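You operate a simulated robot arm through the tools that you are given. There is no shell and no other tool.

You are at the controls of a simulated two-armed robot. One attempt, no reset.

JOB
Bend the sheet in the folder to the job card's angle.
Fine: angle knob to the card, orange switch for the sheet's colour; clamp, bend, lower the apron, lift the beam.
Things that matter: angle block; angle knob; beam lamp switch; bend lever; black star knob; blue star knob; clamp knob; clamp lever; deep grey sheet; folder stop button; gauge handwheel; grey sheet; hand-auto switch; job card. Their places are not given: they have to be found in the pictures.

Only the result counts: the job must be done as asked and must still hold three seconds after the hand-in. Knocking over, shifting, dropping, spilling or breaking anything else fails it. Flat cloth is picked up by pressing the open fingertips on it (5 to 10 N) and closing them slowly along it; thin cloth reads only 2 to 8 mm in the jaws.

ROBOT AND FRAMES
Two 6-joint arms with fingered hands on one trunk that stands fixed in place. Base frame: the origin is at the foot of the trunk, x ahead of it, y to its left, z up. Readings come in mm, degrees, newtons and seconds.
The left shoulder is at [20, 157, 829], the right one opposite. With the tool pointing down near the work surface each hand reaches from about 300 to 660 mm from the base axis, measured 20 degrees to its own side. Payload 4.1 kg a hand.
The TCP of each hand is the grasp point between the finger pads, 33 mm short of the fingertips. In the tool frame z runs along the fingers and y along their closing line. The gripper opens to 112 mm; its body begins 39 mm behind the TCP. The gripper is a hand of 4 fingers: y runs from the thumb to the fingers, the wrist lies at [-16, -118, -200] in the tool frame.
Orientation is told as [roll, pitch, yaw] about the base's x, y, z axes, in that order, counted from this pose: with the fingers straight down and the wrist toward the robot, the tool's x, y and z point along [0, 1, 0], [1, 0, 0] and [0, 0, -1] of the base frame.

CONTROLS
- The arms move only by the tool apply_moves. It takes "left_plan", "right_plan" or both (then of equal length, played together; a hand with none holds still); each is a list of rows, each a list of 6 numbers: the turn, a rotation vector about the base's x, y, z in degrees, then the shift along the base's x, y, z in mm. In form: [[wx, wy, wz, x, y, z], ...]. A call has 1 to 20 rows; each row shifts and turns the commanded pose from where the row before left it. Each row takes 0.2 s and may step no farther than 50 mm and 8.6 degrees from the row before; otherwise, the whole call is refused. A pose out of reach is approached as far as the arm can. The call stops where the force on the tool passes 70 N (or 10 N more than at its start, if that is more) or the arm is blocked; 0.2 s more then pass. In this call time passes only in rows, and 0.2 s behind the last. It gives the time, the measured TCP pose, the force on the tool (base axes), the opening and the grip force at its end, in the units of the frame above (readings bear some noise), with the torque about the TCP (base axes, N m) and any sound that the robot's microphone picked up.
- Cameras (640 x 400 px; columns grow to the right, rows downward): "scene" is now at [20.9, -34.3, 1420.7]; the picture's right is [-0.57, -0.82, 0.00], its down [-0.74, 0.52, -0.41] and it looks along [0.34, -0.24, -0.91] (base axes); focal length 214 px, centre (320, 200). "left" rides on the left gripper at [-66, -89, -130] in its tool frame; the picture's right is [-0.79, -0.29, 0.54], its down [0.55, -0.71, 0.44] and it looks along [0.26, 0.64, 0.72] (tool axes); focal length 247 px, centre (320, 200). "right" rides on the right gripper at [66, -89, -130] in its tool frame; the picture's right is [-0.79, 0.29, -0.54], its down [-0.55, -0.71, 0.44] and it looks along [-0.26, 0.64, 0.72] (tool axes); focal length 247 px, centre (320, 200).
- get_image(camera): a new picture of that camera. No time passes.
- set_fingers(index, middle, ring, thumb_bend, thumb_turn, hand): sets how far each is bent, from 0 (flat) to 1 (curled in); at 0.3 the hand is open as for a grip, at 0.7 the pads meet at the TCP. One left out holds its place. A second passes; each finger stops where it meets its share of the squeeze, and holds until it gets a number again. It is the only way to open and close the hand. It gives what a move gives, with no picture; readings hold the bend of each and the force on the fingers (four entries, about 0 where the hand has none), thumb and palm. thumb_turn goes from beside the hand (0) to across from the fingers (1), as for a grip.
- aim_head(pan, tilt): turns the head with the scene camera to pan (to the left, within 86 degrees either way) and tilt (down, from -29 to 69), counted from straight ahead of the robot. It gives what a move gives.
- locate(camera, pixels): for up to 12 pixels [column, row] of the newest picture of that camera ("zoom" is the newest enlarged one), the place [x, y, z] in the base frame of the surface seen there, good to about 3 mm. No time passes.
- enlarge(camera, box): a new picture of the part [left, top, right, bottom] of that camera's present view, enlarged. No time passes.
- hand_in(): hands the job in; it is judged then, once.

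Leave the grippers open and the arms clear of the work at the hand-in unless told otherwise.

The tools are called by a JSON object that holds its "method" and its "body". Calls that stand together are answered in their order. apply_moves: Moves the arms, as the interface text tells. Its arguments: {"type":"object","properties":{"left_plan":{"type":"array","items":{"type":"array","items":{"type":"number"}}},"right_plan":{"type":"array","items":{"type":"array","items":{"type":"number"}}}},"required":[]} The other tools are called the same way: set_fingers (index, middle, ring, thumb_bend, thumb_turn, hand) moves the fingers one by one; aim_head (pan, tilt) turns the head that bears the scene camera; get_image (camera) takes a picture; locate (camera, pixels) gives the place of the surface under pixels of a picture; enlarge (camera, box) takes an enlarged picture of a part of a camera's view; hand_in () hands the job in.

At the start:

```text
time: 0.0
left_ee_pos: [319.6, 36.8, 1258.6]
left_tool_rot: [0.0, 0.0, -12.9]
left_wrist_force: [0.1, -0.1, -0.2]
left_wrist_torque: [-0.02, -0.01, -0.01]
left_finger_gap: 111.8
left_gripper_force: 0.1
left_shape: jaw
left_bend: [0.3, 0.3, 0.3, 0.3, 0.98]
left_finger forces: [0.0, 0.0, 0.0, 0.0, 0.0, 0.0]
right_ee_pos: [333.9, -204.5, 1314.9]
right_tool_rot: [0.1, 0.0, -12.8]
right_wrist_force: [0.0, -0.3, 1.1]
right_wrist_torque: [-0.03, 0.03, 0.01]
right_finger_gap: 111.5
right_gripper_force: 0.1
right_shape: jaw
right_bend: [0.3, 0.3, 0.3, 0.3, 0.98]
right_finger forces: [0.0, 0.0, 0.0, 0.1, 0.0, 0.0]
head pan, tilt (commanded): [-35.1, 65.5]
```

scene: 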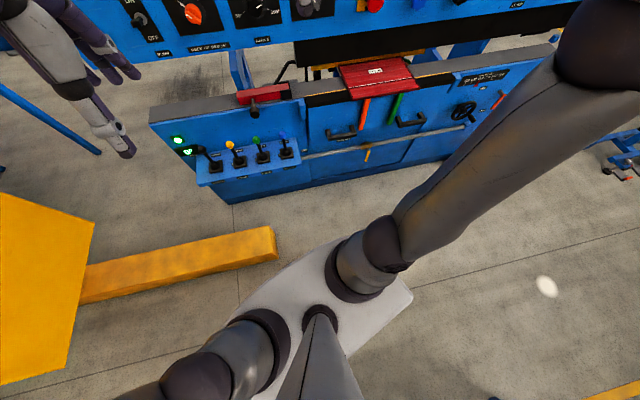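
right: 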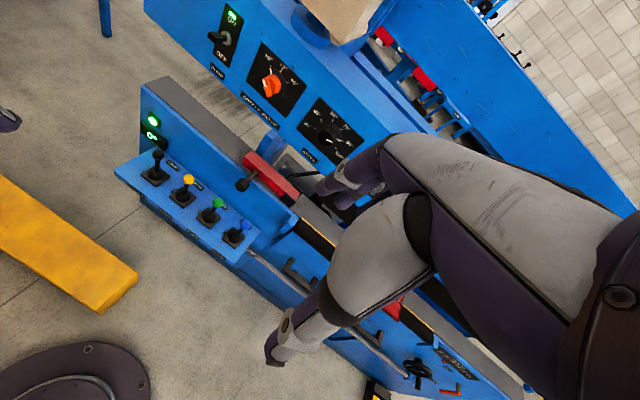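
left: 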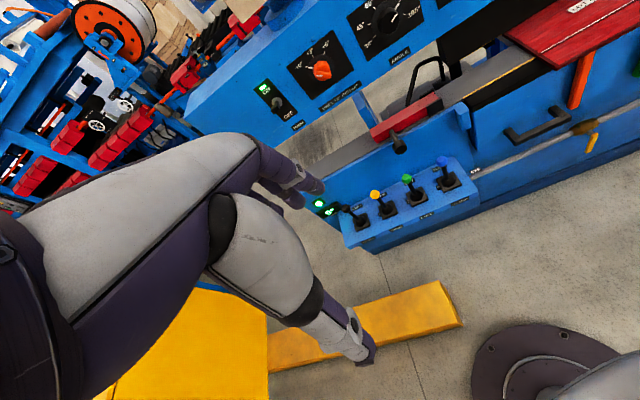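

I see a blue machine with levers and knobs ahead of the robot. I'll turn the head straight ahead, tilted somewhat down, to survey it.

{"method": "aim_head", "body": {"pan": 0, "tilt": 45}}

{"method": "get_image", "body": {"camera": "scene"}}

```text
time: 1.0
left_ee_pos: [317.6, 37.3, 1259.1]
left_tool_rot: [-0.1, 0.0, -12.8]
left_wrist_force: [0.6, 0.1, 0.0]
left_wrist_torque: [0.0, 0.01, 0.04]
left_finger_gap: 111.6
left_gripper_force: 0.0
left_shape: jaw
left_bend: [0.3, 0.3, 0.3, 0.3, 0.98]
left_finger forces: [0.1, 0.1, 0.0, 0.1, 0.0, 0.1]
right_ee_pos: [333.9, -205.2, 1314.2]
right_tool_rot: [0.0, 0.0, -12.8]
right_wrist_force: [0.0, 0.5, -0.4]
right_wrist_torque: [0.02, -0.02, -0.01]
right_finger_gap: 111.9
right_gripper_force: 0.1
right_shape: jaw
right_bend: [0.3, 0.3, 0.3, 0.3, 0.98]
right_finger forces: [0.1, 0.0, 0.0, 0.0, 0.1, 0.0]
head pan, tilt (commanded): [0.0, 45.0]
```

```text
taken
```

scene: 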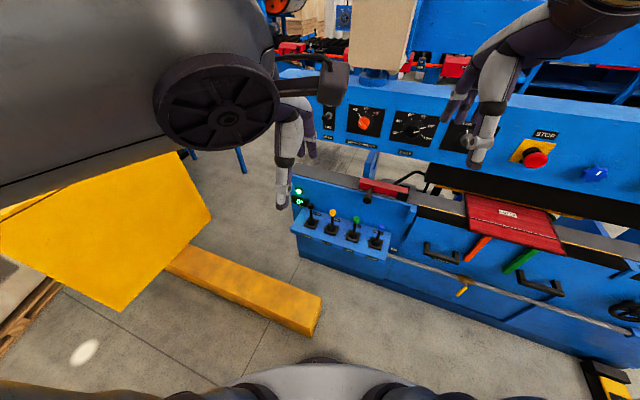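

The folder lies ahead and to the right; the arms hide part of it. I'll look more to the right with less tilt.

{"method": "aim_head", "body": {"pan": -40, "tilt": 35}}

{"method": "get_image", "body": {"camera": "scene"}}

{"method": "get_image", "body": {"camera": "right"}}

{"method": "get_image", "body": {"camera": "left"}}

```text
time: 2.1
left_ee_pos: [318.2, 38.1, 1257.7]
left_tool_rot: [0.0, 0.0, -12.7]
left_wrist_force: [0.4, 0.3, -1.0]
left_wrist_torque: [0.0, -0.01, 0.03]
left_finger_gap: 111.3
left_gripper_force: 0.0
left_shape: jaw
left_bend: [0.3, 0.3, 0.3, 0.3, 0.98]
left_finger forces: [0.0, 0.0, 0.0, 0.0, 0.0, 0.0]
right_ee_pos: [333.5, -203.9, 1314.3]
right_tool_rot: [0.0, -0.1, -12.8]
right_wrist_force: [0.5, -0.4, -0.2]
right_wrist_torque: [-0.03, -0.01, 0.03]
right_finger_gap: 111.5
right_gripper_force: 0.0
right_shape: jaw
right_bend: [0.3, 0.3, 0.3, 0.3, 0.98]
right_finger forces: [0.1, 0.0, 0.0, 0.0, 0.0, 0.0]
head pan, tilt (commanded): [-40.0, 35.0]
```

```text
taken
```

scene: 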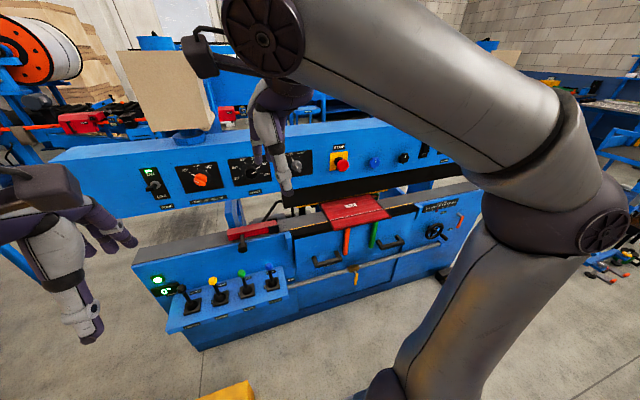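

```text
taken
```

right: 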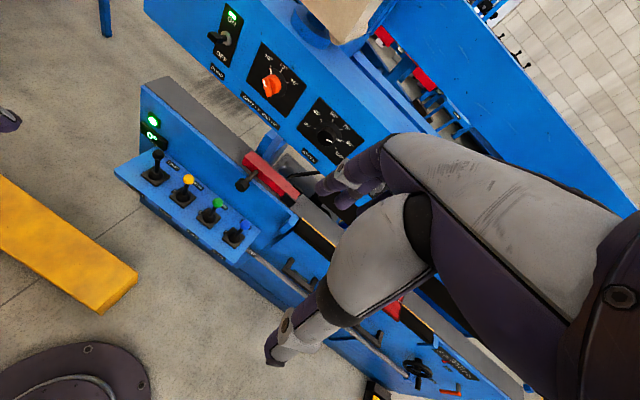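

```text
taken
```

left: 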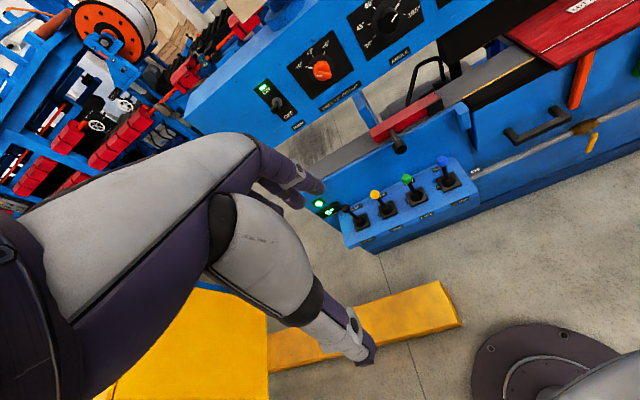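

I'll enlarge the panel, the lever shelf, the cardboard stand and the red item.

{"method": "enlarge", "body": {"camera": "scene", "box": [130, 130, 330, 255]}}

{"method": "enlarge", "body": {"camera": "scene", "box": [130, 230, 330, 355]}}

{"method": "enlarge", "body": {"camera": "scene", "box": [290, 130, 490, 255]}}

{"method": "enlarge", "body": {"camera": "scene", "box": [90, 20, 290, 145]}}

{"method": "enlarge", "body": {"camera": "left", "box": [240, 0, 480, 150]}}

{"method": "enlarge", "body": {"camera": "left", "box": [300, 140, 500, 265]}}

```text
3.20 times, centred on (230, 192) of scene
```

zoom: 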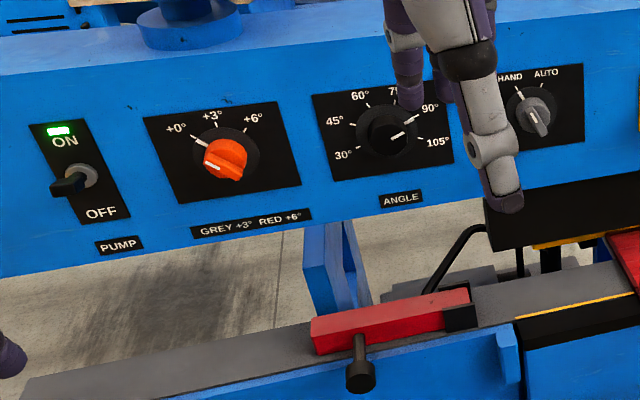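

```text
3.20 times, centred on (230, 292) of scene
```

zoom: 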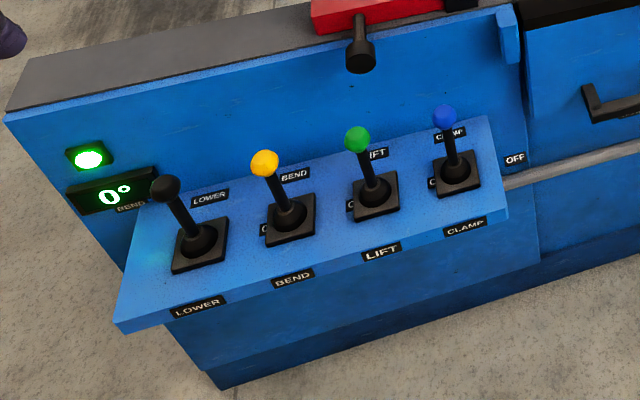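

```text
3.20 times, centred on (390, 192) of scene
```

zoom: 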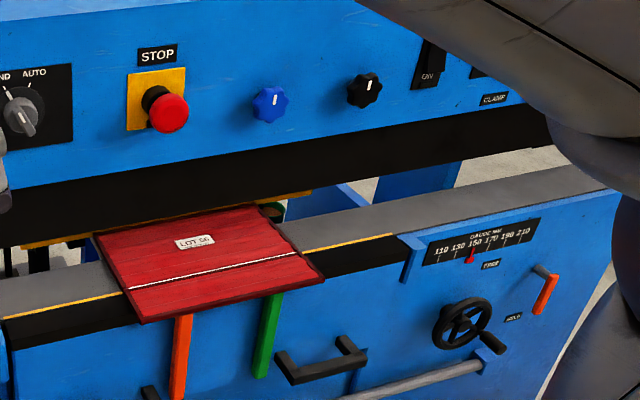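

```text
3.20 times, centred on (190, 82) of scene
```

zoom: 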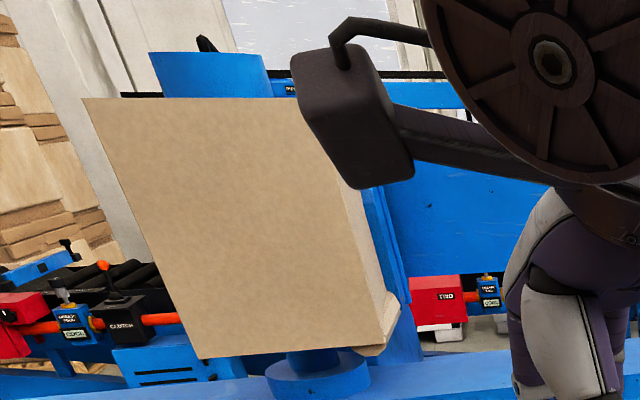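

```text
2.67 times, centred on (360, 75) of left
```

zoom: 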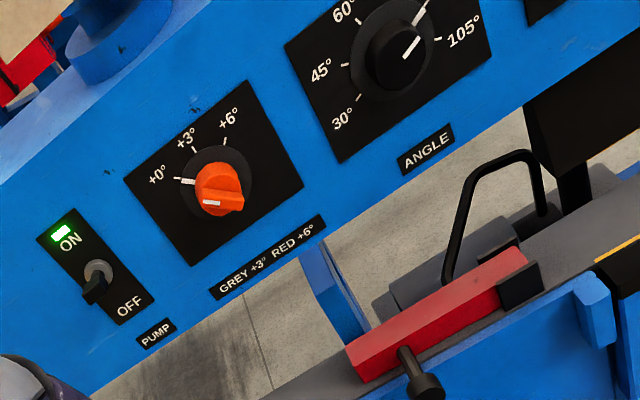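

```text
3.20 times, centred on (400, 202) of left
```

zoom: 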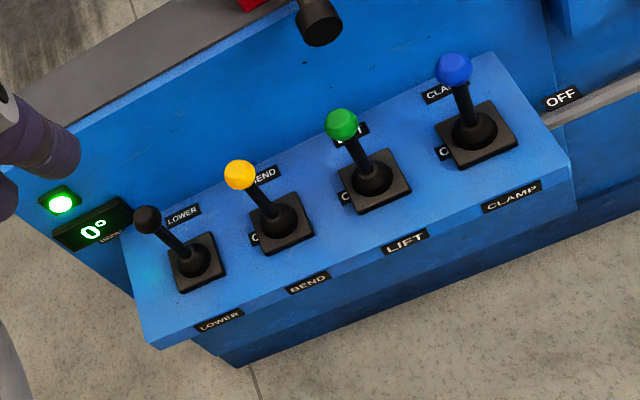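

The sheet in the folder looks red ("LOT ..."), the pump is on, levers LOWER/BEND/LIFT/CLAMP are on the shelf, orange switch +0/+3/+6. The job card isn't found yet. I'll look around with the head.

{"method": "aim_head", "body": {"pan": -75, "tilt": 25}}

{"method": "get_image", "body": {"camera": "scene"}}

{"method": "aim_head", "body": {"pan": -20, "tilt": 10}}

{"method": "get_image", "body": {"camera": "scene"}}

{"method": "aim_head", "body": {"pan": 40, "tilt": 30}}

{"method": "get_image", "body": {"camera": "scene"}}

```text
time: 3.1
left_ee_pos: [318.5, 37.6, 1257.7]
left_tool_rot: [0.0, 0.0, -12.8]
left_wrist_force: [-0.1, 0.5, -0.2]
left_wrist_torque: [0.0, 0.03, 0.0]
left_finger_gap: 111.7
left_gripper_force: 0.0
left_shape: jaw
left_bend: [0.3, 0.3, 0.3, 0.3, 0.98]
left_finger forces: [0.0, 0.0, 0.0, 0.1, 0.1, 0.0]
right_ee_pos: [333.9, -205.5, 1315.4]
right_tool_rot: [0.1, 0.0, -12.7]
right_wrist_force: [-1.8, 0.0, 0.7]
right_wrist_torque: [0.0, 0.02, -0.01]
right_finger_gap: 111.5
right_gripper_force: 0.0
right_shape: jaw
right_bend: [0.3, 0.3, 0.3, 0.3, 0.98]
right_finger forces: [0.1, 0.1, 0.1, 0.0, 0.0, 0.1]
head pan, tilt (commanded): [-75.0, 25.0]
```

```text
taken
```

scene: 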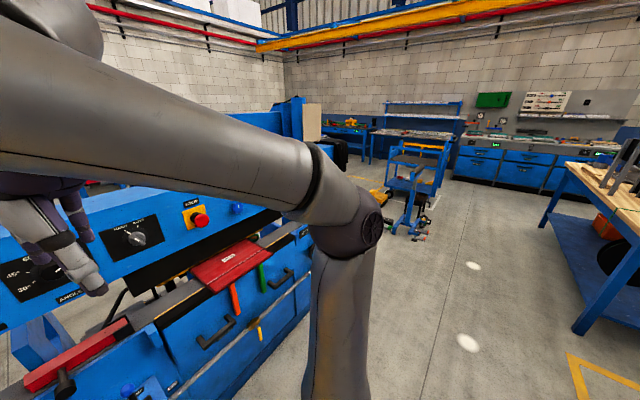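

```text
time: 4.3
left_ee_pos: [317.6, 37.8, 1259.1]
left_tool_rot: [0.0, 0.0, -12.8]
left_wrist_force: [0.7, 0.1, -0.8]
left_wrist_torque: [0.01, -0.03, 0.01]
left_finger_gap: 111.6
left_gripper_force: 0.1
left_shape: jaw
left_bend: [0.3, 0.3, 0.3, 0.3, 0.98]
left_finger forces: [0.1, 0.0, 0.0, 0.0, 0.1, 0.0]
right_ee_pos: [334.5, -204.2, 1314.5]
right_tool_rot: [0.0, 0.0, -12.8]
right_wrist_force: [-0.1, -0.1, -0.5]
right_wrist_torque: [0.0, 0.03, -0.03]
right_finger_gap: 111.7
right_gripper_force: 0.0
right_shape: jaw
right_bend: [0.3, 0.3, 0.3, 0.3, 0.98]
right_finger forces: [0.0, 0.0, 0.0, 0.0, 0.1, 0.0]
head pan, tilt (commanded): [-20.0, 10.0]
```

```text
taken
```

scene: 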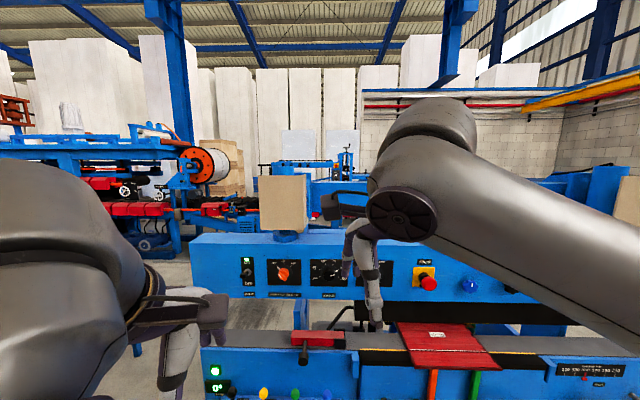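

```text
time: 5.6
left_ee_pos: [319.5, 38.1, 1257.9]
left_tool_rot: [-0.1, 0.0, -12.7]
left_wrist_force: [0.1, 0.0, 0.0]
left_wrist_torque: [0.01, -0.02, -0.02]
left_finger_gap: 111.5
left_gripper_force: 0.1
left_shape: jaw
left_bend: [0.3, 0.3, 0.3, 0.3, 0.98]
left_finger forces: [0.0, 0.0, 0.0, 0.0, 0.0, 0.0]
right_ee_pos: [334.1, -204.4, 1315.2]
right_tool_rot: [-0.1, -0.1, -12.8]
right_wrist_force: [-0.3, 0.0, 0.1]
right_wrist_torque: [0.01, 0.03, -0.01]
right_finger_gap: 111.3
right_gripper_force: 0.1
right_shape: jaw
right_bend: [0.3, 0.3, 0.3, 0.3, 0.98]
right_finger forces: [0.0, 0.0, 0.1, 0.0, 0.0, 0.1]
head pan, tilt (commanded): [40.0, 30.0]
```

```text
taken
```

scene: 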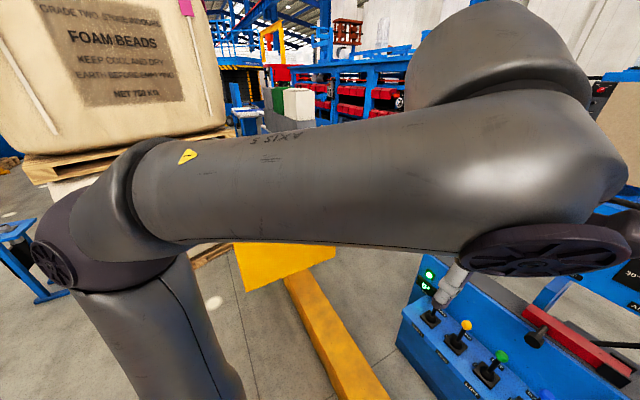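

I'll look right again and measure positions of the features I can see.

{"method": "aim_head", "body": {"pan": -40, "tilt": 35}}

{"method": "get_image", "body": {"camera": "scene"}}

{"method": "locate", "body": {"camera": "scene", "pixels": [[182, 289], [212, 281], [241, 273], [270, 270], [150, 187], [200, 180], [251, 172], [297, 163], [343, 165], [352, 207], [170, 90], [246, 233]]}}

{"method": "locate", "body": {"camera": "scene", "pixels": [[376, 161], [403, 158], [432, 232], [436, 207], [460, 222], [346, 240], [374, 235], [157, 280], [165, 291], [320, 262], [395, 243], [356, 270]]}}

```text
time: 7.2
left_ee_pos: [318.8, 37.9, 1258.1]
left_tool_rot: [0.0, 0.0, -12.8]
left_wrist_force: [-0.5, 0.3, -0.3]
left_wrist_torque: [-0.01, 0.02, 0.04]
left_finger_gap: 111.8
left_gripper_force: 0.1
left_shape: jaw
left_bend: [0.3, 0.3, 0.3, 0.3, 0.98]
left_finger forces: [0.0, 0.0, 0.0, 0.0, 0.0, 0.0]
right_ee_pos: [334.9, -204.1, 1314.6]
right_tool_rot: [0.1, 0.0, -12.8]
right_wrist_force: [0.5, 0.5, 0.2]
right_wrist_torque: [0.0, -0.02, 0.01]
right_finger_gap: 111.8
right_gripper_force: 0.0
right_shape: jaw
right_bend: [0.3, 0.3, 0.3, 0.3, 0.98]
right_finger forces: [0.1, 0.1, 0.0, 0.1, 0.1, 0.0]
head pan, tilt (commanded): [-40.0, 35.0]
```

```text
taken
```

scene: 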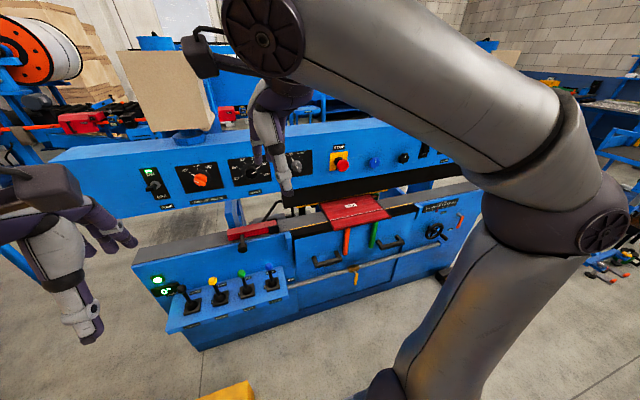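

```text
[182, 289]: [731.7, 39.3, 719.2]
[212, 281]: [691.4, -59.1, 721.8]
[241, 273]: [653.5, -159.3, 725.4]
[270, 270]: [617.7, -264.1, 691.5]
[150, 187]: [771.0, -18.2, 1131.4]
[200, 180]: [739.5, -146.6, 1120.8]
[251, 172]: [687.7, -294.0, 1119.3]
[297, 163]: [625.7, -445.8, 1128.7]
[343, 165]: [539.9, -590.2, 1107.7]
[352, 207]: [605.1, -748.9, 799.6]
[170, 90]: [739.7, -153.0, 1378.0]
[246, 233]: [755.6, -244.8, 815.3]
```

```text
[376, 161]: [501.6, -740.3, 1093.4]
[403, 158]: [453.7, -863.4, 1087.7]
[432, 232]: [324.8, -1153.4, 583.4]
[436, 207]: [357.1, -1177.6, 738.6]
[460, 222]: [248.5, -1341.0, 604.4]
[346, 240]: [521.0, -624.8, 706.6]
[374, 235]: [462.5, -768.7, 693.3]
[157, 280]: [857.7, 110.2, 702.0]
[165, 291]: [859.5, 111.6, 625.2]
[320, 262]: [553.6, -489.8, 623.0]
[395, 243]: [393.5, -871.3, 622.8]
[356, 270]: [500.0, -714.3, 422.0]
```

I'll shift the right hand down and to the right to unblock the head view and let its camera see the right end of the folder.

{"method": "apply_moves", "body": {"right_plan": [[0, 0, 0, 0, -30, -40], [0, 0, 0, 0, -30, -40], [0, 0, 0, 0, -30, -40], [0, 0, 0, 0, -30, -40], [0, 0, 0, 0, -30, -40]]}}

{"method": "get_image", "body": {"camera": "scene"}}

{"method": "get_image", "body": {"camera": "right"}}

```text
time: 8.4
left_ee_pos: [318.4, 37.5, 1258.8]
left_tool_rot: [0.0, 0.0, -12.8]
left_wrist_force: [-0.5, 0.2, 0.0]
left_wrist_torque: [0.01, 0.02, -0.02]
left_finger_gap: 111.6
left_gripper_force: 0.2
left_shape: jaw
left_bend: [0.3, 0.3, 0.3, 0.3, 0.98]
left_finger forces: [0.0, 0.1, 0.0, 0.1, 0.0, 0.0]
right_ee_pos: [332.7, -355.2, 1115.4]
right_tool_rot: [0.0, -0.1, -12.8]
right_wrist_force: [-0.1, 0.5, -0.1]
right_wrist_torque: [-0.02, 0.01, -0.01]
right_finger_gap: 111.5
right_gripper_force: 0.0
right_shape: jaw
right_bend: [0.3, 0.3, 0.3, 0.3, 0.98]
right_finger forces: [0.0, 0.0, 0.1, 0.1, 0.0, 0.1]
head pan, tilt (commanded): [-40.0, 35.0]
```

```text
taken
```

scene: 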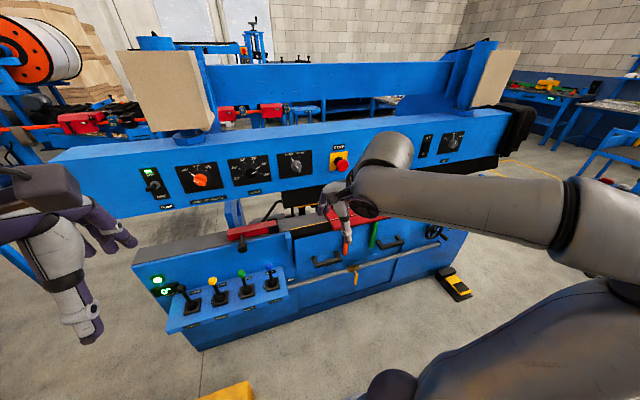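

```text
taken
```

right: 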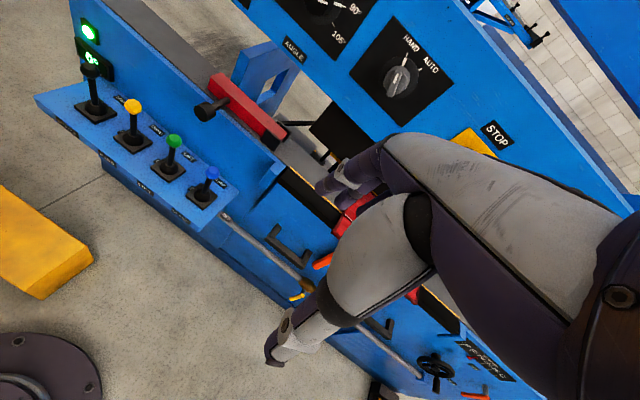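

Two tan covers on the machine columns, nothing legible yet as job card. I'll enlarge the panel parts.

{"method": "enlarge", "body": {"camera": "scene", "box": [380, 90, 540, 190]}}

{"method": "enlarge", "body": {"camera": "scene", "box": [220, 130, 380, 230]}}

{"method": "enlarge", "body": {"camera": "scene", "box": [360, 190, 480, 310]}}

{"method": "enlarge", "body": {"camera": "scene", "box": [120, 130, 260, 220]}}

{"method": "enlarge", "body": {"camera": "scene", "box": [500, 50, 640, 140]}}

```text
4.00 times, centred on (460, 140) of scene
```

zoom: 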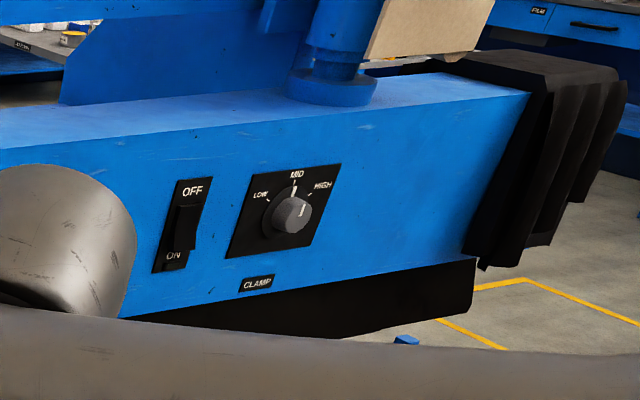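

```text
4.00 times, centred on (300, 180) of scene
```

zoom: 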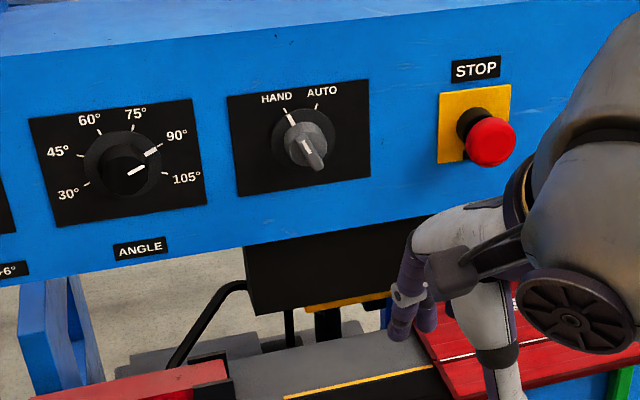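

```text
3.33 times, centred on (420, 250) of scene
```

zoom: 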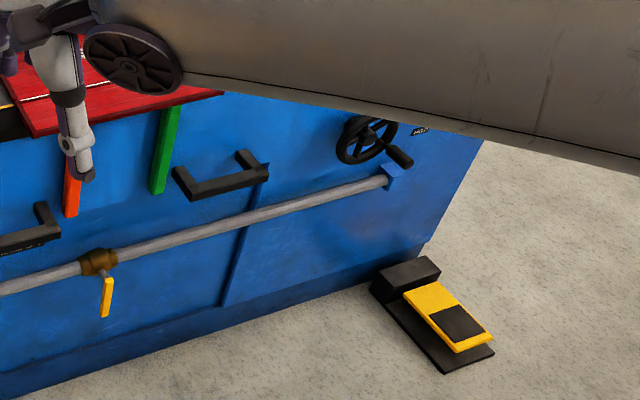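

```text
4.44 times, centred on (190, 175) of scene
```

zoom: 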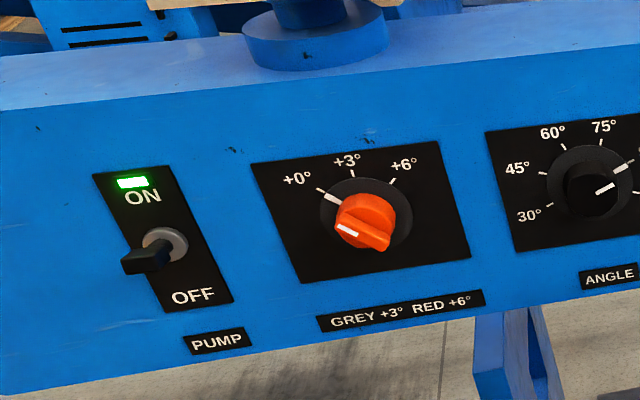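

```text
4.44 times, centred on (570, 95) of scene
```

zoom: 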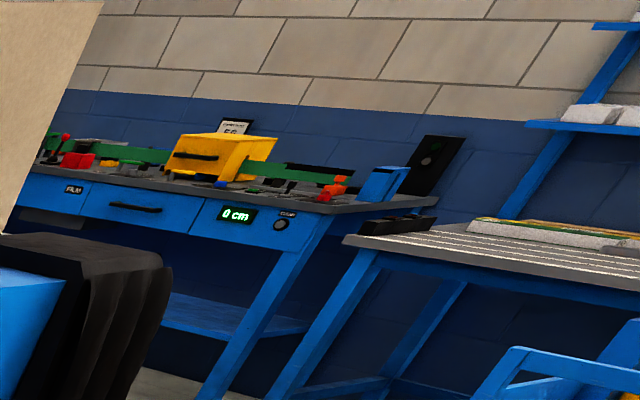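

The job card is still unseen. I'll move the left arm aside and look at the whole front area.

{"method": "apply_moves", "body": {"left_plan": [[0, 0, 0, 0, 40, -25], [0, 0, 0, 0, 40, -25], [0, 0, 0, 0, 40, -25], [0, 0, 0, 0, 40, -25], [0, 0, 0, 0, 40, -25], [0, 0, 0, 0, 30, -25]]}}

{"method": "aim_head", "body": {"pan": 0, "tilt": 30}}

{"method": "get_image", "body": {"camera": "scene"}}

{"method": "get_image", "body": {"camera": "left"}}

```text
time: 9.8
left_ee_pos: [318.0, 268.4, 1107.1]
left_tool_rot: [0.1, -0.1, -12.8]
left_wrist_force: [-0.1, 1.5, 0.2]
left_wrist_torque: [-0.02, -0.02, 0.04]
left_finger_gap: 111.6
left_gripper_force: 0.0
left_shape: jaw
left_bend: [0.3, 0.3, 0.3, 0.3, 0.98]
left_finger forces: [0.0, 0.1, 0.0, 0.0, 0.0, 0.0]
right_ee_pos: [334.4, -353.6, 1115.6]
right_tool_rot: [0.1, 0.0, -12.8]
right_wrist_force: [0.3, -0.5, -0.7]
right_wrist_torque: [0.01, -0.01, -0.01]
right_finger_gap: 111.8
right_gripper_force: 0.2
right_shape: jaw
right_bend: [0.3, 0.3, 0.3, 0.3, 0.98]
right_finger forces: [0.0, 0.1, 0.0, 0.0, 0.0, 0.0]
head pan, tilt (commanded): [-40.0, 35.0]
```

```text
time: 10.8
left_ee_pos: [318.9, 266.6, 1108.5]
left_tool_rot: [0.1, 0.0, -12.8]
left_wrist_force: [-0.2, 0.0, -0.2]
left_wrist_torque: [-0.04, -0.02, 0.01]
left_finger_gap: 111.7
left_gripper_force: 0.0
left_shape: jaw
left_bend: [0.3, 0.3, 0.3, 0.3, 0.98]
left_finger forces: [0.0, 0.1, 0.1, 0.1, 0.1, 0.0]
right_ee_pos: [332.8, -354.3, 1115.3]
right_tool_rot: [0.0, 0.0, -12.7]
right_wrist_force: [0.4, 1.0, 0.3]
right_wrist_torque: [-0.01, 0.02, -0.01]
right_finger_gap: 111.6
right_gripper_force: 0.0
right_shape: jaw
right_bend: [0.3, 0.3, 0.3, 0.3, 0.98]
right_finger forces: [0.1, 0.1, 0.0, 0.0, 0.1, 0.0]
head pan, tilt (commanded): [0.0, 30.0]
```

```text
taken
```

scene: 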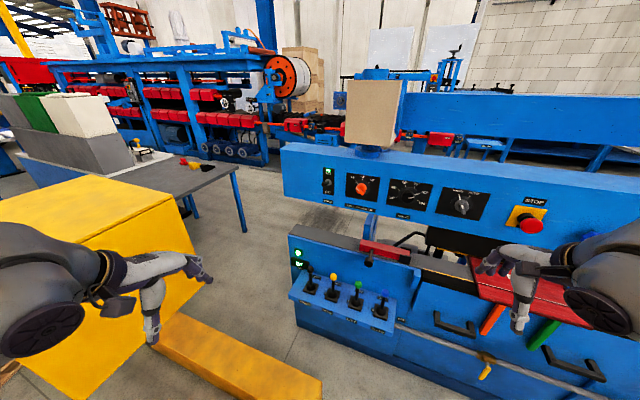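

```text
taken
```

left: 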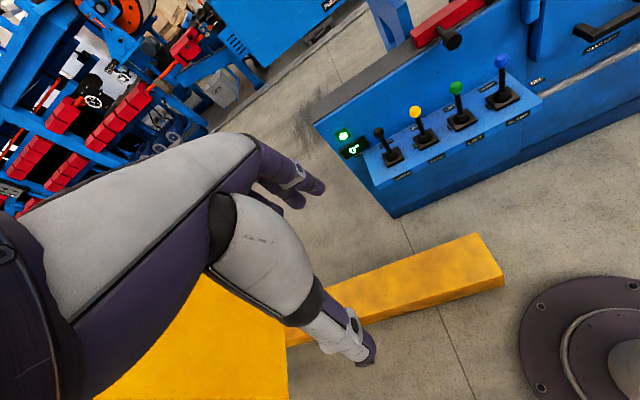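

I'll pan around for the job card: left side, then the right end.

{"method": "aim_head", "body": {"pan": 55, "tilt": 25}}

{"method": "get_image", "body": {"camera": "scene"}}

{"method": "aim_head", "body": {"pan": 86, "tilt": 40}}

{"method": "get_image", "body": {"camera": "scene"}}

{"method": "aim_head", "body": {"pan": -65, "tilt": 15}}

{"method": "get_image", "body": {"camera": "scene"}}

{"method": "aim_head", "body": {"pan": -86, "tilt": 40}}

{"method": "get_image", "body": {"camera": "scene"}}

```text
time: 12.1
left_ee_pos: [318.5, 267.4, 1108.1]
left_tool_rot: [0.0, 0.1, -12.8]
left_wrist_force: [-0.2, -0.5, -0.7]
left_wrist_torque: [0.0, 0.01, 0.0]
left_finger_gap: 111.9
left_gripper_force: 0.0
left_shape: jaw
left_bend: [0.3, 0.3, 0.3, 0.3, 0.98]
left_finger forces: [0.0, 0.0, 0.0, 0.0, 0.0, 0.1]
right_ee_pos: [333.3, -352.9, 1115.6]
right_tool_rot: [0.0, -0.1, -12.8]
right_wrist_force: [0.6, 0.7, -0.1]
right_wrist_torque: [-0.01, -0.02, -0.02]
right_finger_gap: 111.7
right_gripper_force: 0.0
right_shape: jaw
right_bend: [0.3, 0.3, 0.3, 0.3, 0.98]
right_finger forces: [0.1, 0.0, 0.0, 0.0, 0.0, 0.1]
head pan, tilt (commanded): [55.0, 25.0]
```

```text
taken
```

scene: 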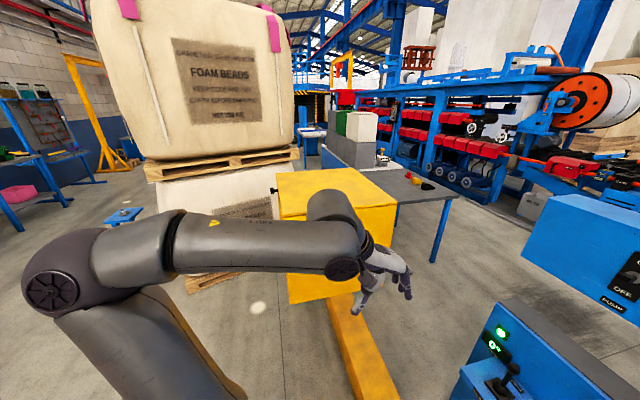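

```text
time: 13.0
left_ee_pos: [318.8, 267.4, 1108.3]
left_tool_rot: [0.0, 0.0, -12.8]
left_wrist_force: [0.4, -1.2, -0.2]
left_wrist_torque: [0.0, -0.02, 0.02]
left_finger_gap: 111.2
left_gripper_force: 0.0
left_shape: jaw
left_bend: [0.3, 0.3, 0.3, 0.3, 0.98]
left_finger forces: [0.0, 0.0, 0.0, 0.0, 0.0, 0.0]
right_ee_pos: [332.6, -354.0, 1114.7]
right_tool_rot: [0.0, 0.0, -12.8]
right_wrist_force: [0.0, 0.0, 0.3]
right_wrist_torque: [-0.01, 0.01, 0.0]
right_finger_gap: 111.7
right_gripper_force: 0.1
right_shape: jaw
right_bend: [0.3, 0.3, 0.3, 0.3, 0.98]
right_finger forces: [0.0, 0.0, 0.0, 0.0, 0.1, 0.0]
head pan, tilt (commanded): [85.9, 40.0]
```

```text
taken
```

scene: 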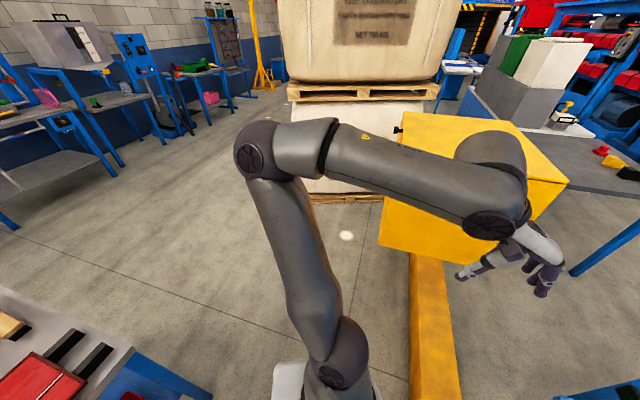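

```text
time: 15.4
left_ee_pos: [318.2, 267.8, 1108.1]
left_tool_rot: [-0.1, -0.1, -12.8]
left_wrist_force: [-0.4, 0.6, -0.7]
left_wrist_torque: [0.02, 0.02, -0.03]
left_finger_gap: 111.7
left_gripper_force: 0.0
left_shape: jaw
left_bend: [0.3, 0.3, 0.3, 0.3, 0.98]
left_finger forces: [0.0, 0.0, 0.1, 0.1, 0.0, 0.0]
right_ee_pos: [333.7, -355.5, 1115.4]
right_tool_rot: [0.0, 0.0, -12.8]
right_wrist_force: [0.2, -0.3, 0.0]
right_wrist_torque: [-0.02, 0.01, 0.02]
right_finger_gap: 111.4
right_gripper_force: 0.0
right_shape: jaw
right_bend: [0.3, 0.3, 0.3, 0.3, 0.98]
right_finger forces: [0.0, 0.1, 0.0, 0.1, 0.0, 0.0]
head pan, tilt (commanded): [-65.0, 15.0]
```

```text
taken
```

scene: 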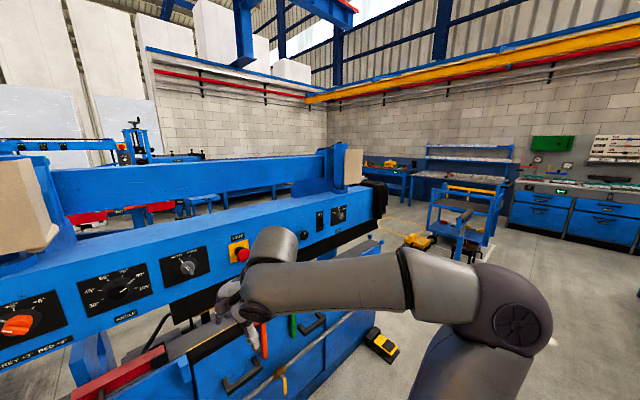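

```text
time: 16.3
left_ee_pos: [318.8, 266.1, 1108.3]
left_tool_rot: [0.0, 0.0, -12.8]
left_wrist_force: [0.4, -0.5, 0.8]
left_wrist_torque: [0.0, 0.01, 0.01]
left_finger_gap: 111.7
left_gripper_force: 0.0
left_shape: jaw
left_bend: [0.3, 0.3, 0.3, 0.3, 0.98]
left_finger forces: [0.0, 0.1, 0.1, 0.0, 0.1, 0.0]
right_ee_pos: [333.7, -353.5, 1115.0]
right_tool_rot: [0.0, 0.0, -12.8]
right_wrist_force: [0.2, 0.4, 0.4]
right_wrist_torque: [0.03, 0.0, 0.0]
right_finger_gap: 111.6
right_gripper_force: 0.0
right_shape: jaw
right_bend: [0.3, 0.3, 0.3, 0.3, 0.98]
right_finger forces: [0.1, 0.0, 0.0, 0.1, 0.1, 0.0]
head pan, tilt (commanded): [-85.9, 40.0]
```

```text
taken
```

scene: 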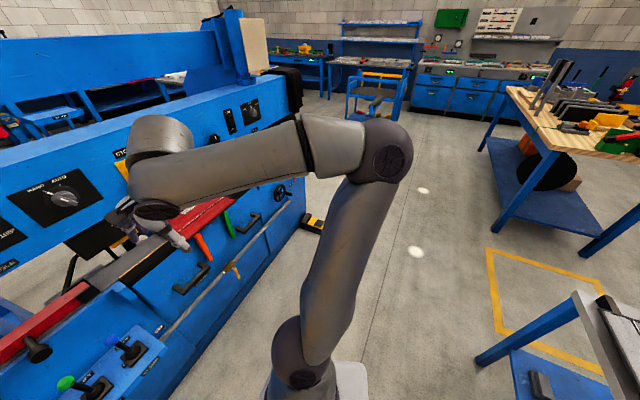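

There's a table behind the robot (bottom-left of the pan 86 picture, with a red sheet and black items). I'll look at it from both sides.

{"method": "aim_head", "body": {"pan": 86, "tilt": 62}}

{"method": "get_image", "body": {"camera": "scene"}}

{"method": "enlarge", "body": {"camera": "scene", "box": [0, 150, 240, 300]}}

{"method": "aim_head", "body": {"pan": -86, "tilt": 60}}

{"method": "get_image", "body": {"camera": "scene"}}

{"method": "enlarge", "body": {"camera": "scene", "box": [400, 100, 640, 250]}}

```text
time: 18.9
left_ee_pos: [319.2, 267.4, 1108.6]
left_tool_rot: [0.0, 0.1, -12.8]
left_wrist_force: [-0.3, -0.1, -0.5]
left_wrist_torque: [0.0, 0.0, 0.01]
left_finger_gap: 111.7
left_gripper_force: 0.0
left_shape: jaw
left_bend: [0.3, 0.3, 0.3, 0.3, 0.98]
left_finger forces: [0.1, 0.0, 0.0, 0.0, 0.0, 0.1]
right_ee_pos: [332.6, -353.9, 1115.8]
right_tool_rot: [0.0, -0.1, -12.8]
right_wrist_force: [-0.6, 0.5, 0.1]
right_wrist_torque: [-0.01, 0.03, 0.03]
right_finger_gap: 112.0
right_gripper_force: 0.1
right_shape: jaw
right_bend: [0.3, 0.3, 0.3, 0.3, 0.98]
right_finger forces: [0.0, 0.0, 0.1, 0.1, 0.1, 0.0]
head pan, tilt (commanded): [85.9, 62.0]
```

```text
taken
```

scene: 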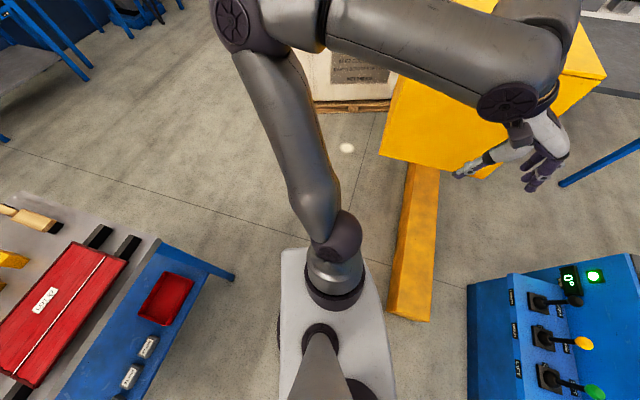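

```text
2.67 times, centred on (120, 225) of scene
```

zoom: 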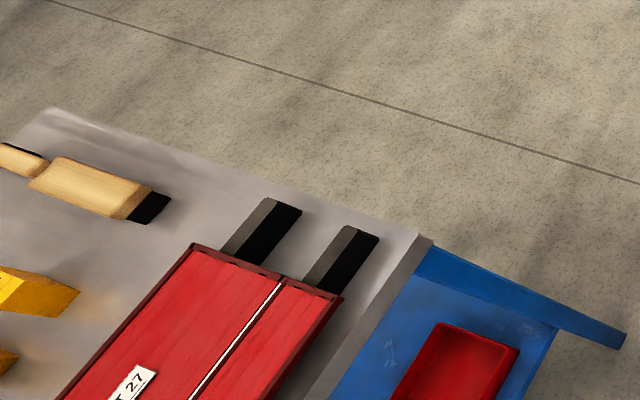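

```text
time: 21.5
left_ee_pos: [318.7, 266.9, 1107.5]
left_tool_rot: [-0.1, 0.0, -12.8]
left_wrist_force: [-0.7, -0.5, 0.2]
left_wrist_torque: [0.0, 0.01, 0.02]
left_finger_gap: 111.8
left_gripper_force: 0.1
left_shape: jaw
left_bend: [0.3, 0.3, 0.3, 0.3, 0.98]
left_finger forces: [0.1, 0.0, 0.1, 0.1, 0.0, 0.0]
right_ee_pos: [333.6, -353.2, 1115.3]
right_tool_rot: [0.1, 0.1, -12.8]
right_wrist_force: [0.8, -0.2, 0.3]
right_wrist_torque: [0.0, 0.02, 0.02]
right_finger_gap: 111.8
right_gripper_force: 0.0
right_shape: jaw
right_bend: [0.3, 0.3, 0.3, 0.3, 0.98]
right_finger forces: [0.0, 0.1, 0.0, 0.1, 0.0, 0.0]
head pan, tilt (commanded): [-85.9, 60.0]
```

```text
taken
```

scene: 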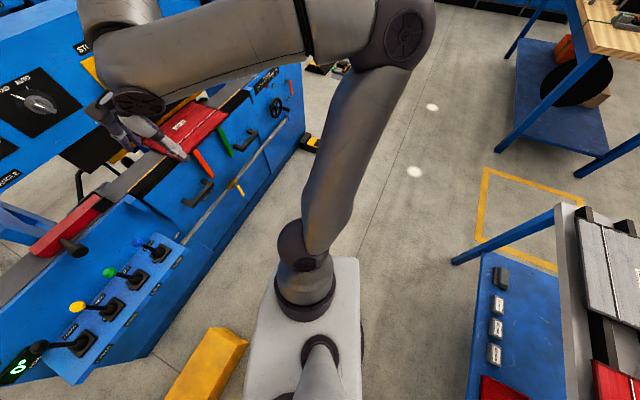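

```text
2.67 times, centred on (520, 175) of scene
```

zoom: 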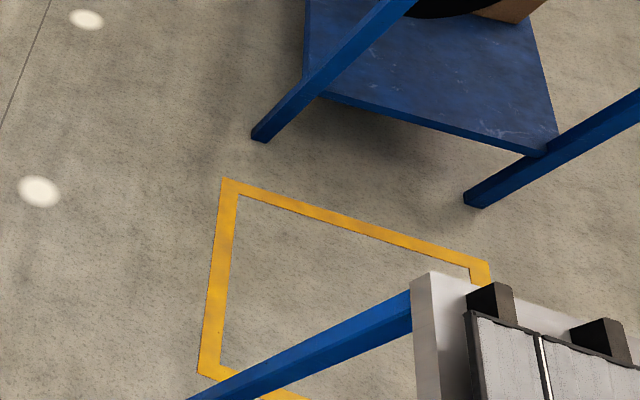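

A table behind the robot bears sheets (red LOT 27, grey) and labels. I'll tilt fully and enlarge those areas.

{"method": "enlarge", "body": {"camera": "scene", "box": [440, 200, 640, 400]}}

{"method": "aim_head", "body": {"pan": -86, "tilt": 69}}

{"method": "get_image", "body": {"camera": "scene"}}

{"method": "enlarge", "body": {"camera": "scene", "box": [440, 100, 640, 400]}}

{"method": "aim_head", "body": {"pan": 86, "tilt": 69}}

{"method": "get_image", "body": {"camera": "scene"}}

{"method": "enlarge", "body": {"camera": "scene", "box": [0, 130, 240, 400]}}

```text
2.00 times, centred on (540, 300) of scene
```

zoom: 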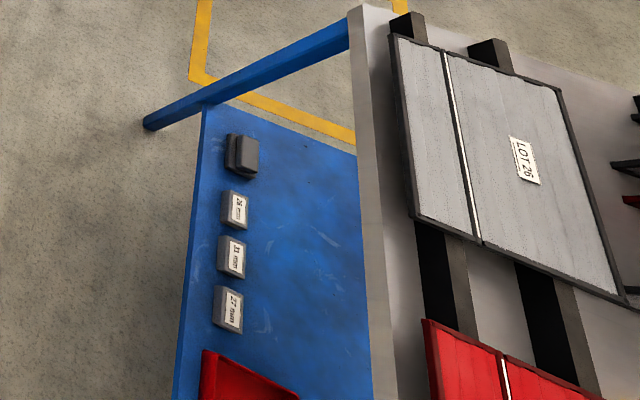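

```text
time: 22.2
left_ee_pos: [318.3, 267.7, 1108.4]
left_tool_rot: [0.0, 0.0, -12.8]
left_wrist_force: [-0.3, 0.2, -0.6]
left_wrist_torque: [-0.01, -0.01, 0.0]
left_finger_gap: 111.8
left_gripper_force: 0.1
left_shape: jaw
left_bend: [0.3, 0.3, 0.3, 0.3, 0.98]
left_finger forces: [0.0, 0.1, 0.1, 0.0, 0.1, 0.1]
right_ee_pos: [333.0, -354.2, 1115.1]
right_tool_rot: [-0.1, 0.0, -12.8]
right_wrist_force: [0.2, -0.7, 0.1]
right_wrist_torque: [0.05, 0.0, -0.02]
right_finger_gap: 111.4
right_gripper_force: 0.1
right_shape: jaw
right_bend: [0.3, 0.3, 0.3, 0.3, 0.98]
right_finger forces: [0.1, 0.1, 0.0, 0.1, 0.1, 0.0]
head pan, tilt (commanded): [-85.9, 68.8]
```

```text
taken
```

scene: 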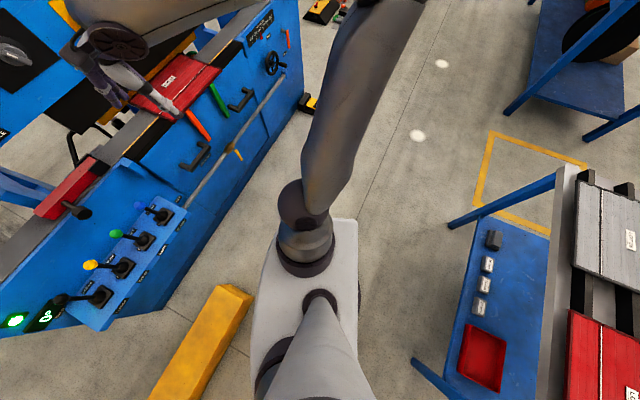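

```text
1.33 times, centred on (540, 250) of scene
```

zoom: 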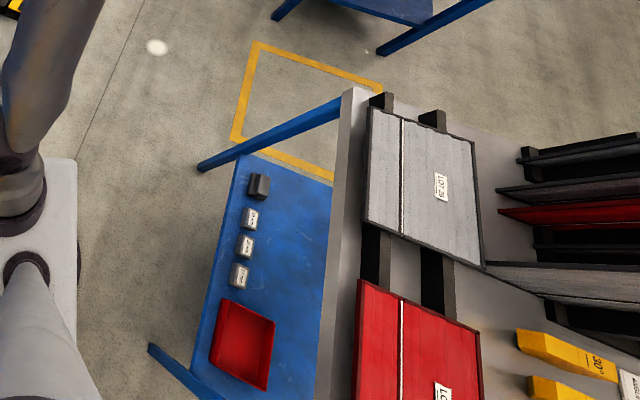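

```text
time: 24.8
left_ee_pos: [318.9, 267.0, 1108.9]
left_tool_rot: [0.0, 0.0, -12.8]
left_wrist_force: [-0.6, 0.5, 0.3]
left_wrist_torque: [0.04, 0.01, 0.01]
left_finger_gap: 111.8
left_gripper_force: 0.2
left_shape: jaw
left_bend: [0.3, 0.3, 0.3, 0.3, 0.98]
left_finger forces: [0.0, 0.0, 0.0, 0.1, 0.0, 0.0]
right_ee_pos: [332.6, -353.4, 1114.9]
right_tool_rot: [0.0, 0.0, -12.8]
right_wrist_force: [-0.7, 0.2, 0.8]
right_wrist_torque: [0.0, -0.02, -0.01]
right_finger_gap: 111.8
right_gripper_force: 0.2
right_shape: jaw
right_bend: [0.3, 0.3, 0.3, 0.3, 0.98]
right_finger forces: [0.0, 0.0, 0.0, 0.0, 0.1, 0.1]
head pan, tilt (commanded): [85.9, 68.8]
```

```text
taken
```

scene: 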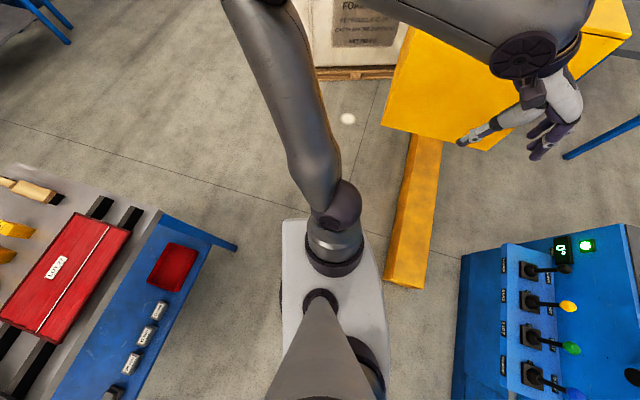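

```text
1.48 times, centred on (120, 265) of scene
```

zoom: 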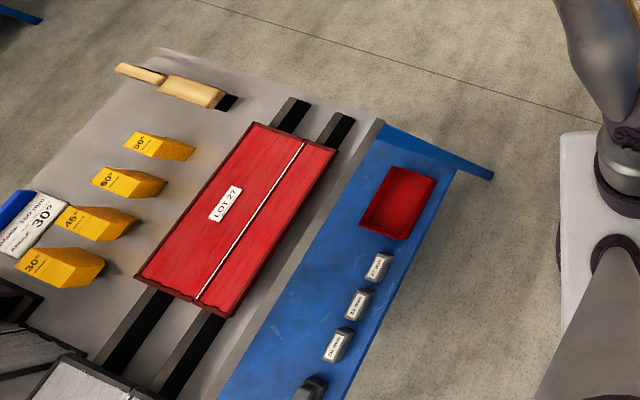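

The job card is seen on the rear table at the left edge beside yellow angle blocks ("ANGLE 30°"?). I'll enlarge it to read it properly.

{"method": "enlarge", "body": {"camera": "scene", "box": [0, 230, 4, 330]}}

{"method": "enlarge", "body": {"camera": "scene", "box": [-110, 250, -30, 300]}}

```text
4.00 times, centred on (2, 280) of scene
```

zoom: 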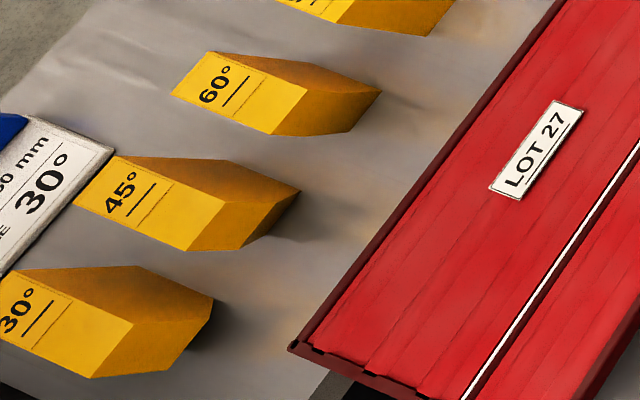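

```text
refused: -110 is not a number from 0 to 640
```

I need more of the card; a slightly wider enlargement at the edge.

{"method": "enlarge", "body": {"camera": "scene", "box": [0, 205, 2, 355]}}

{"method": "aim_head", "body": {"pan": -86, "tilt": 69}}

{"method": "enlarge", "body": {"camera": "scene", "box": [636, 300, 640, 400]}}

{"method": "enlarge", "body": {"camera": "scene", "box": [636, 160, 640, 310]}}

```text
2.67 times, centred on (1, 280) of scene
```

zoom: 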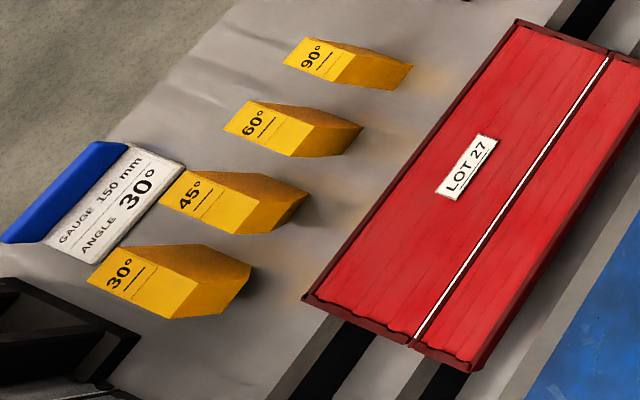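

```text
time: 27.4
left_ee_pos: [318.2, 266.3, 1108.2]
left_tool_rot: [0.0, 0.0, -12.7]
left_wrist_force: [1.1, 0.6, 0.0]
left_wrist_torque: [-0.01, 0.03, 0.04]
left_finger_gap: 111.5
left_gripper_force: 0.0
left_shape: jaw
left_bend: [0.3, 0.3, 0.3, 0.3, 0.98]
left_finger forces: [0.0, 0.1, 0.0, 0.0, 0.0, 0.1]
right_ee_pos: [333.3, -354.0, 1116.4]
right_tool_rot: [0.0, 0.0, -12.8]
right_wrist_force: [-0.8, -1.0, 0.7]
right_wrist_torque: [0.02, -0.02, 0.01]
right_finger_gap: 111.6
right_gripper_force: 0.0
right_shape: jaw
right_bend: [0.3, 0.3, 0.3, 0.3, 0.98]
right_finger forces: [0.0, 0.0, 0.1, 0.0, 0.0, 0.1]
head pan, tilt (commanded): [-85.9, 68.8]
```

```text
4.00 times, centred on (638, 350) of scene
```

zoom: 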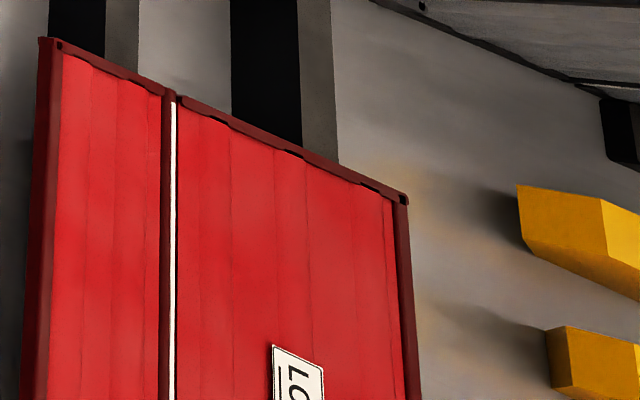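

```text
2.67 times, centred on (638, 235) of scene
```

zoom: 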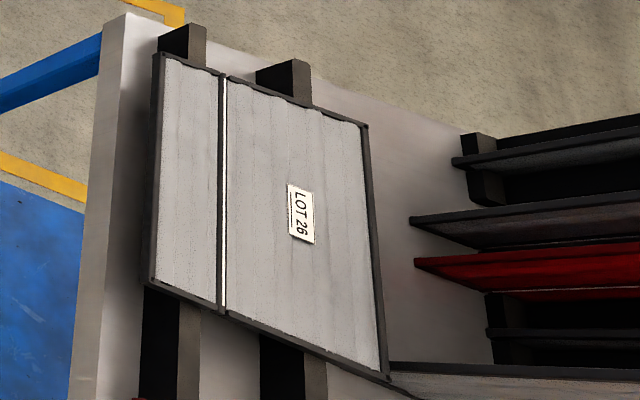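

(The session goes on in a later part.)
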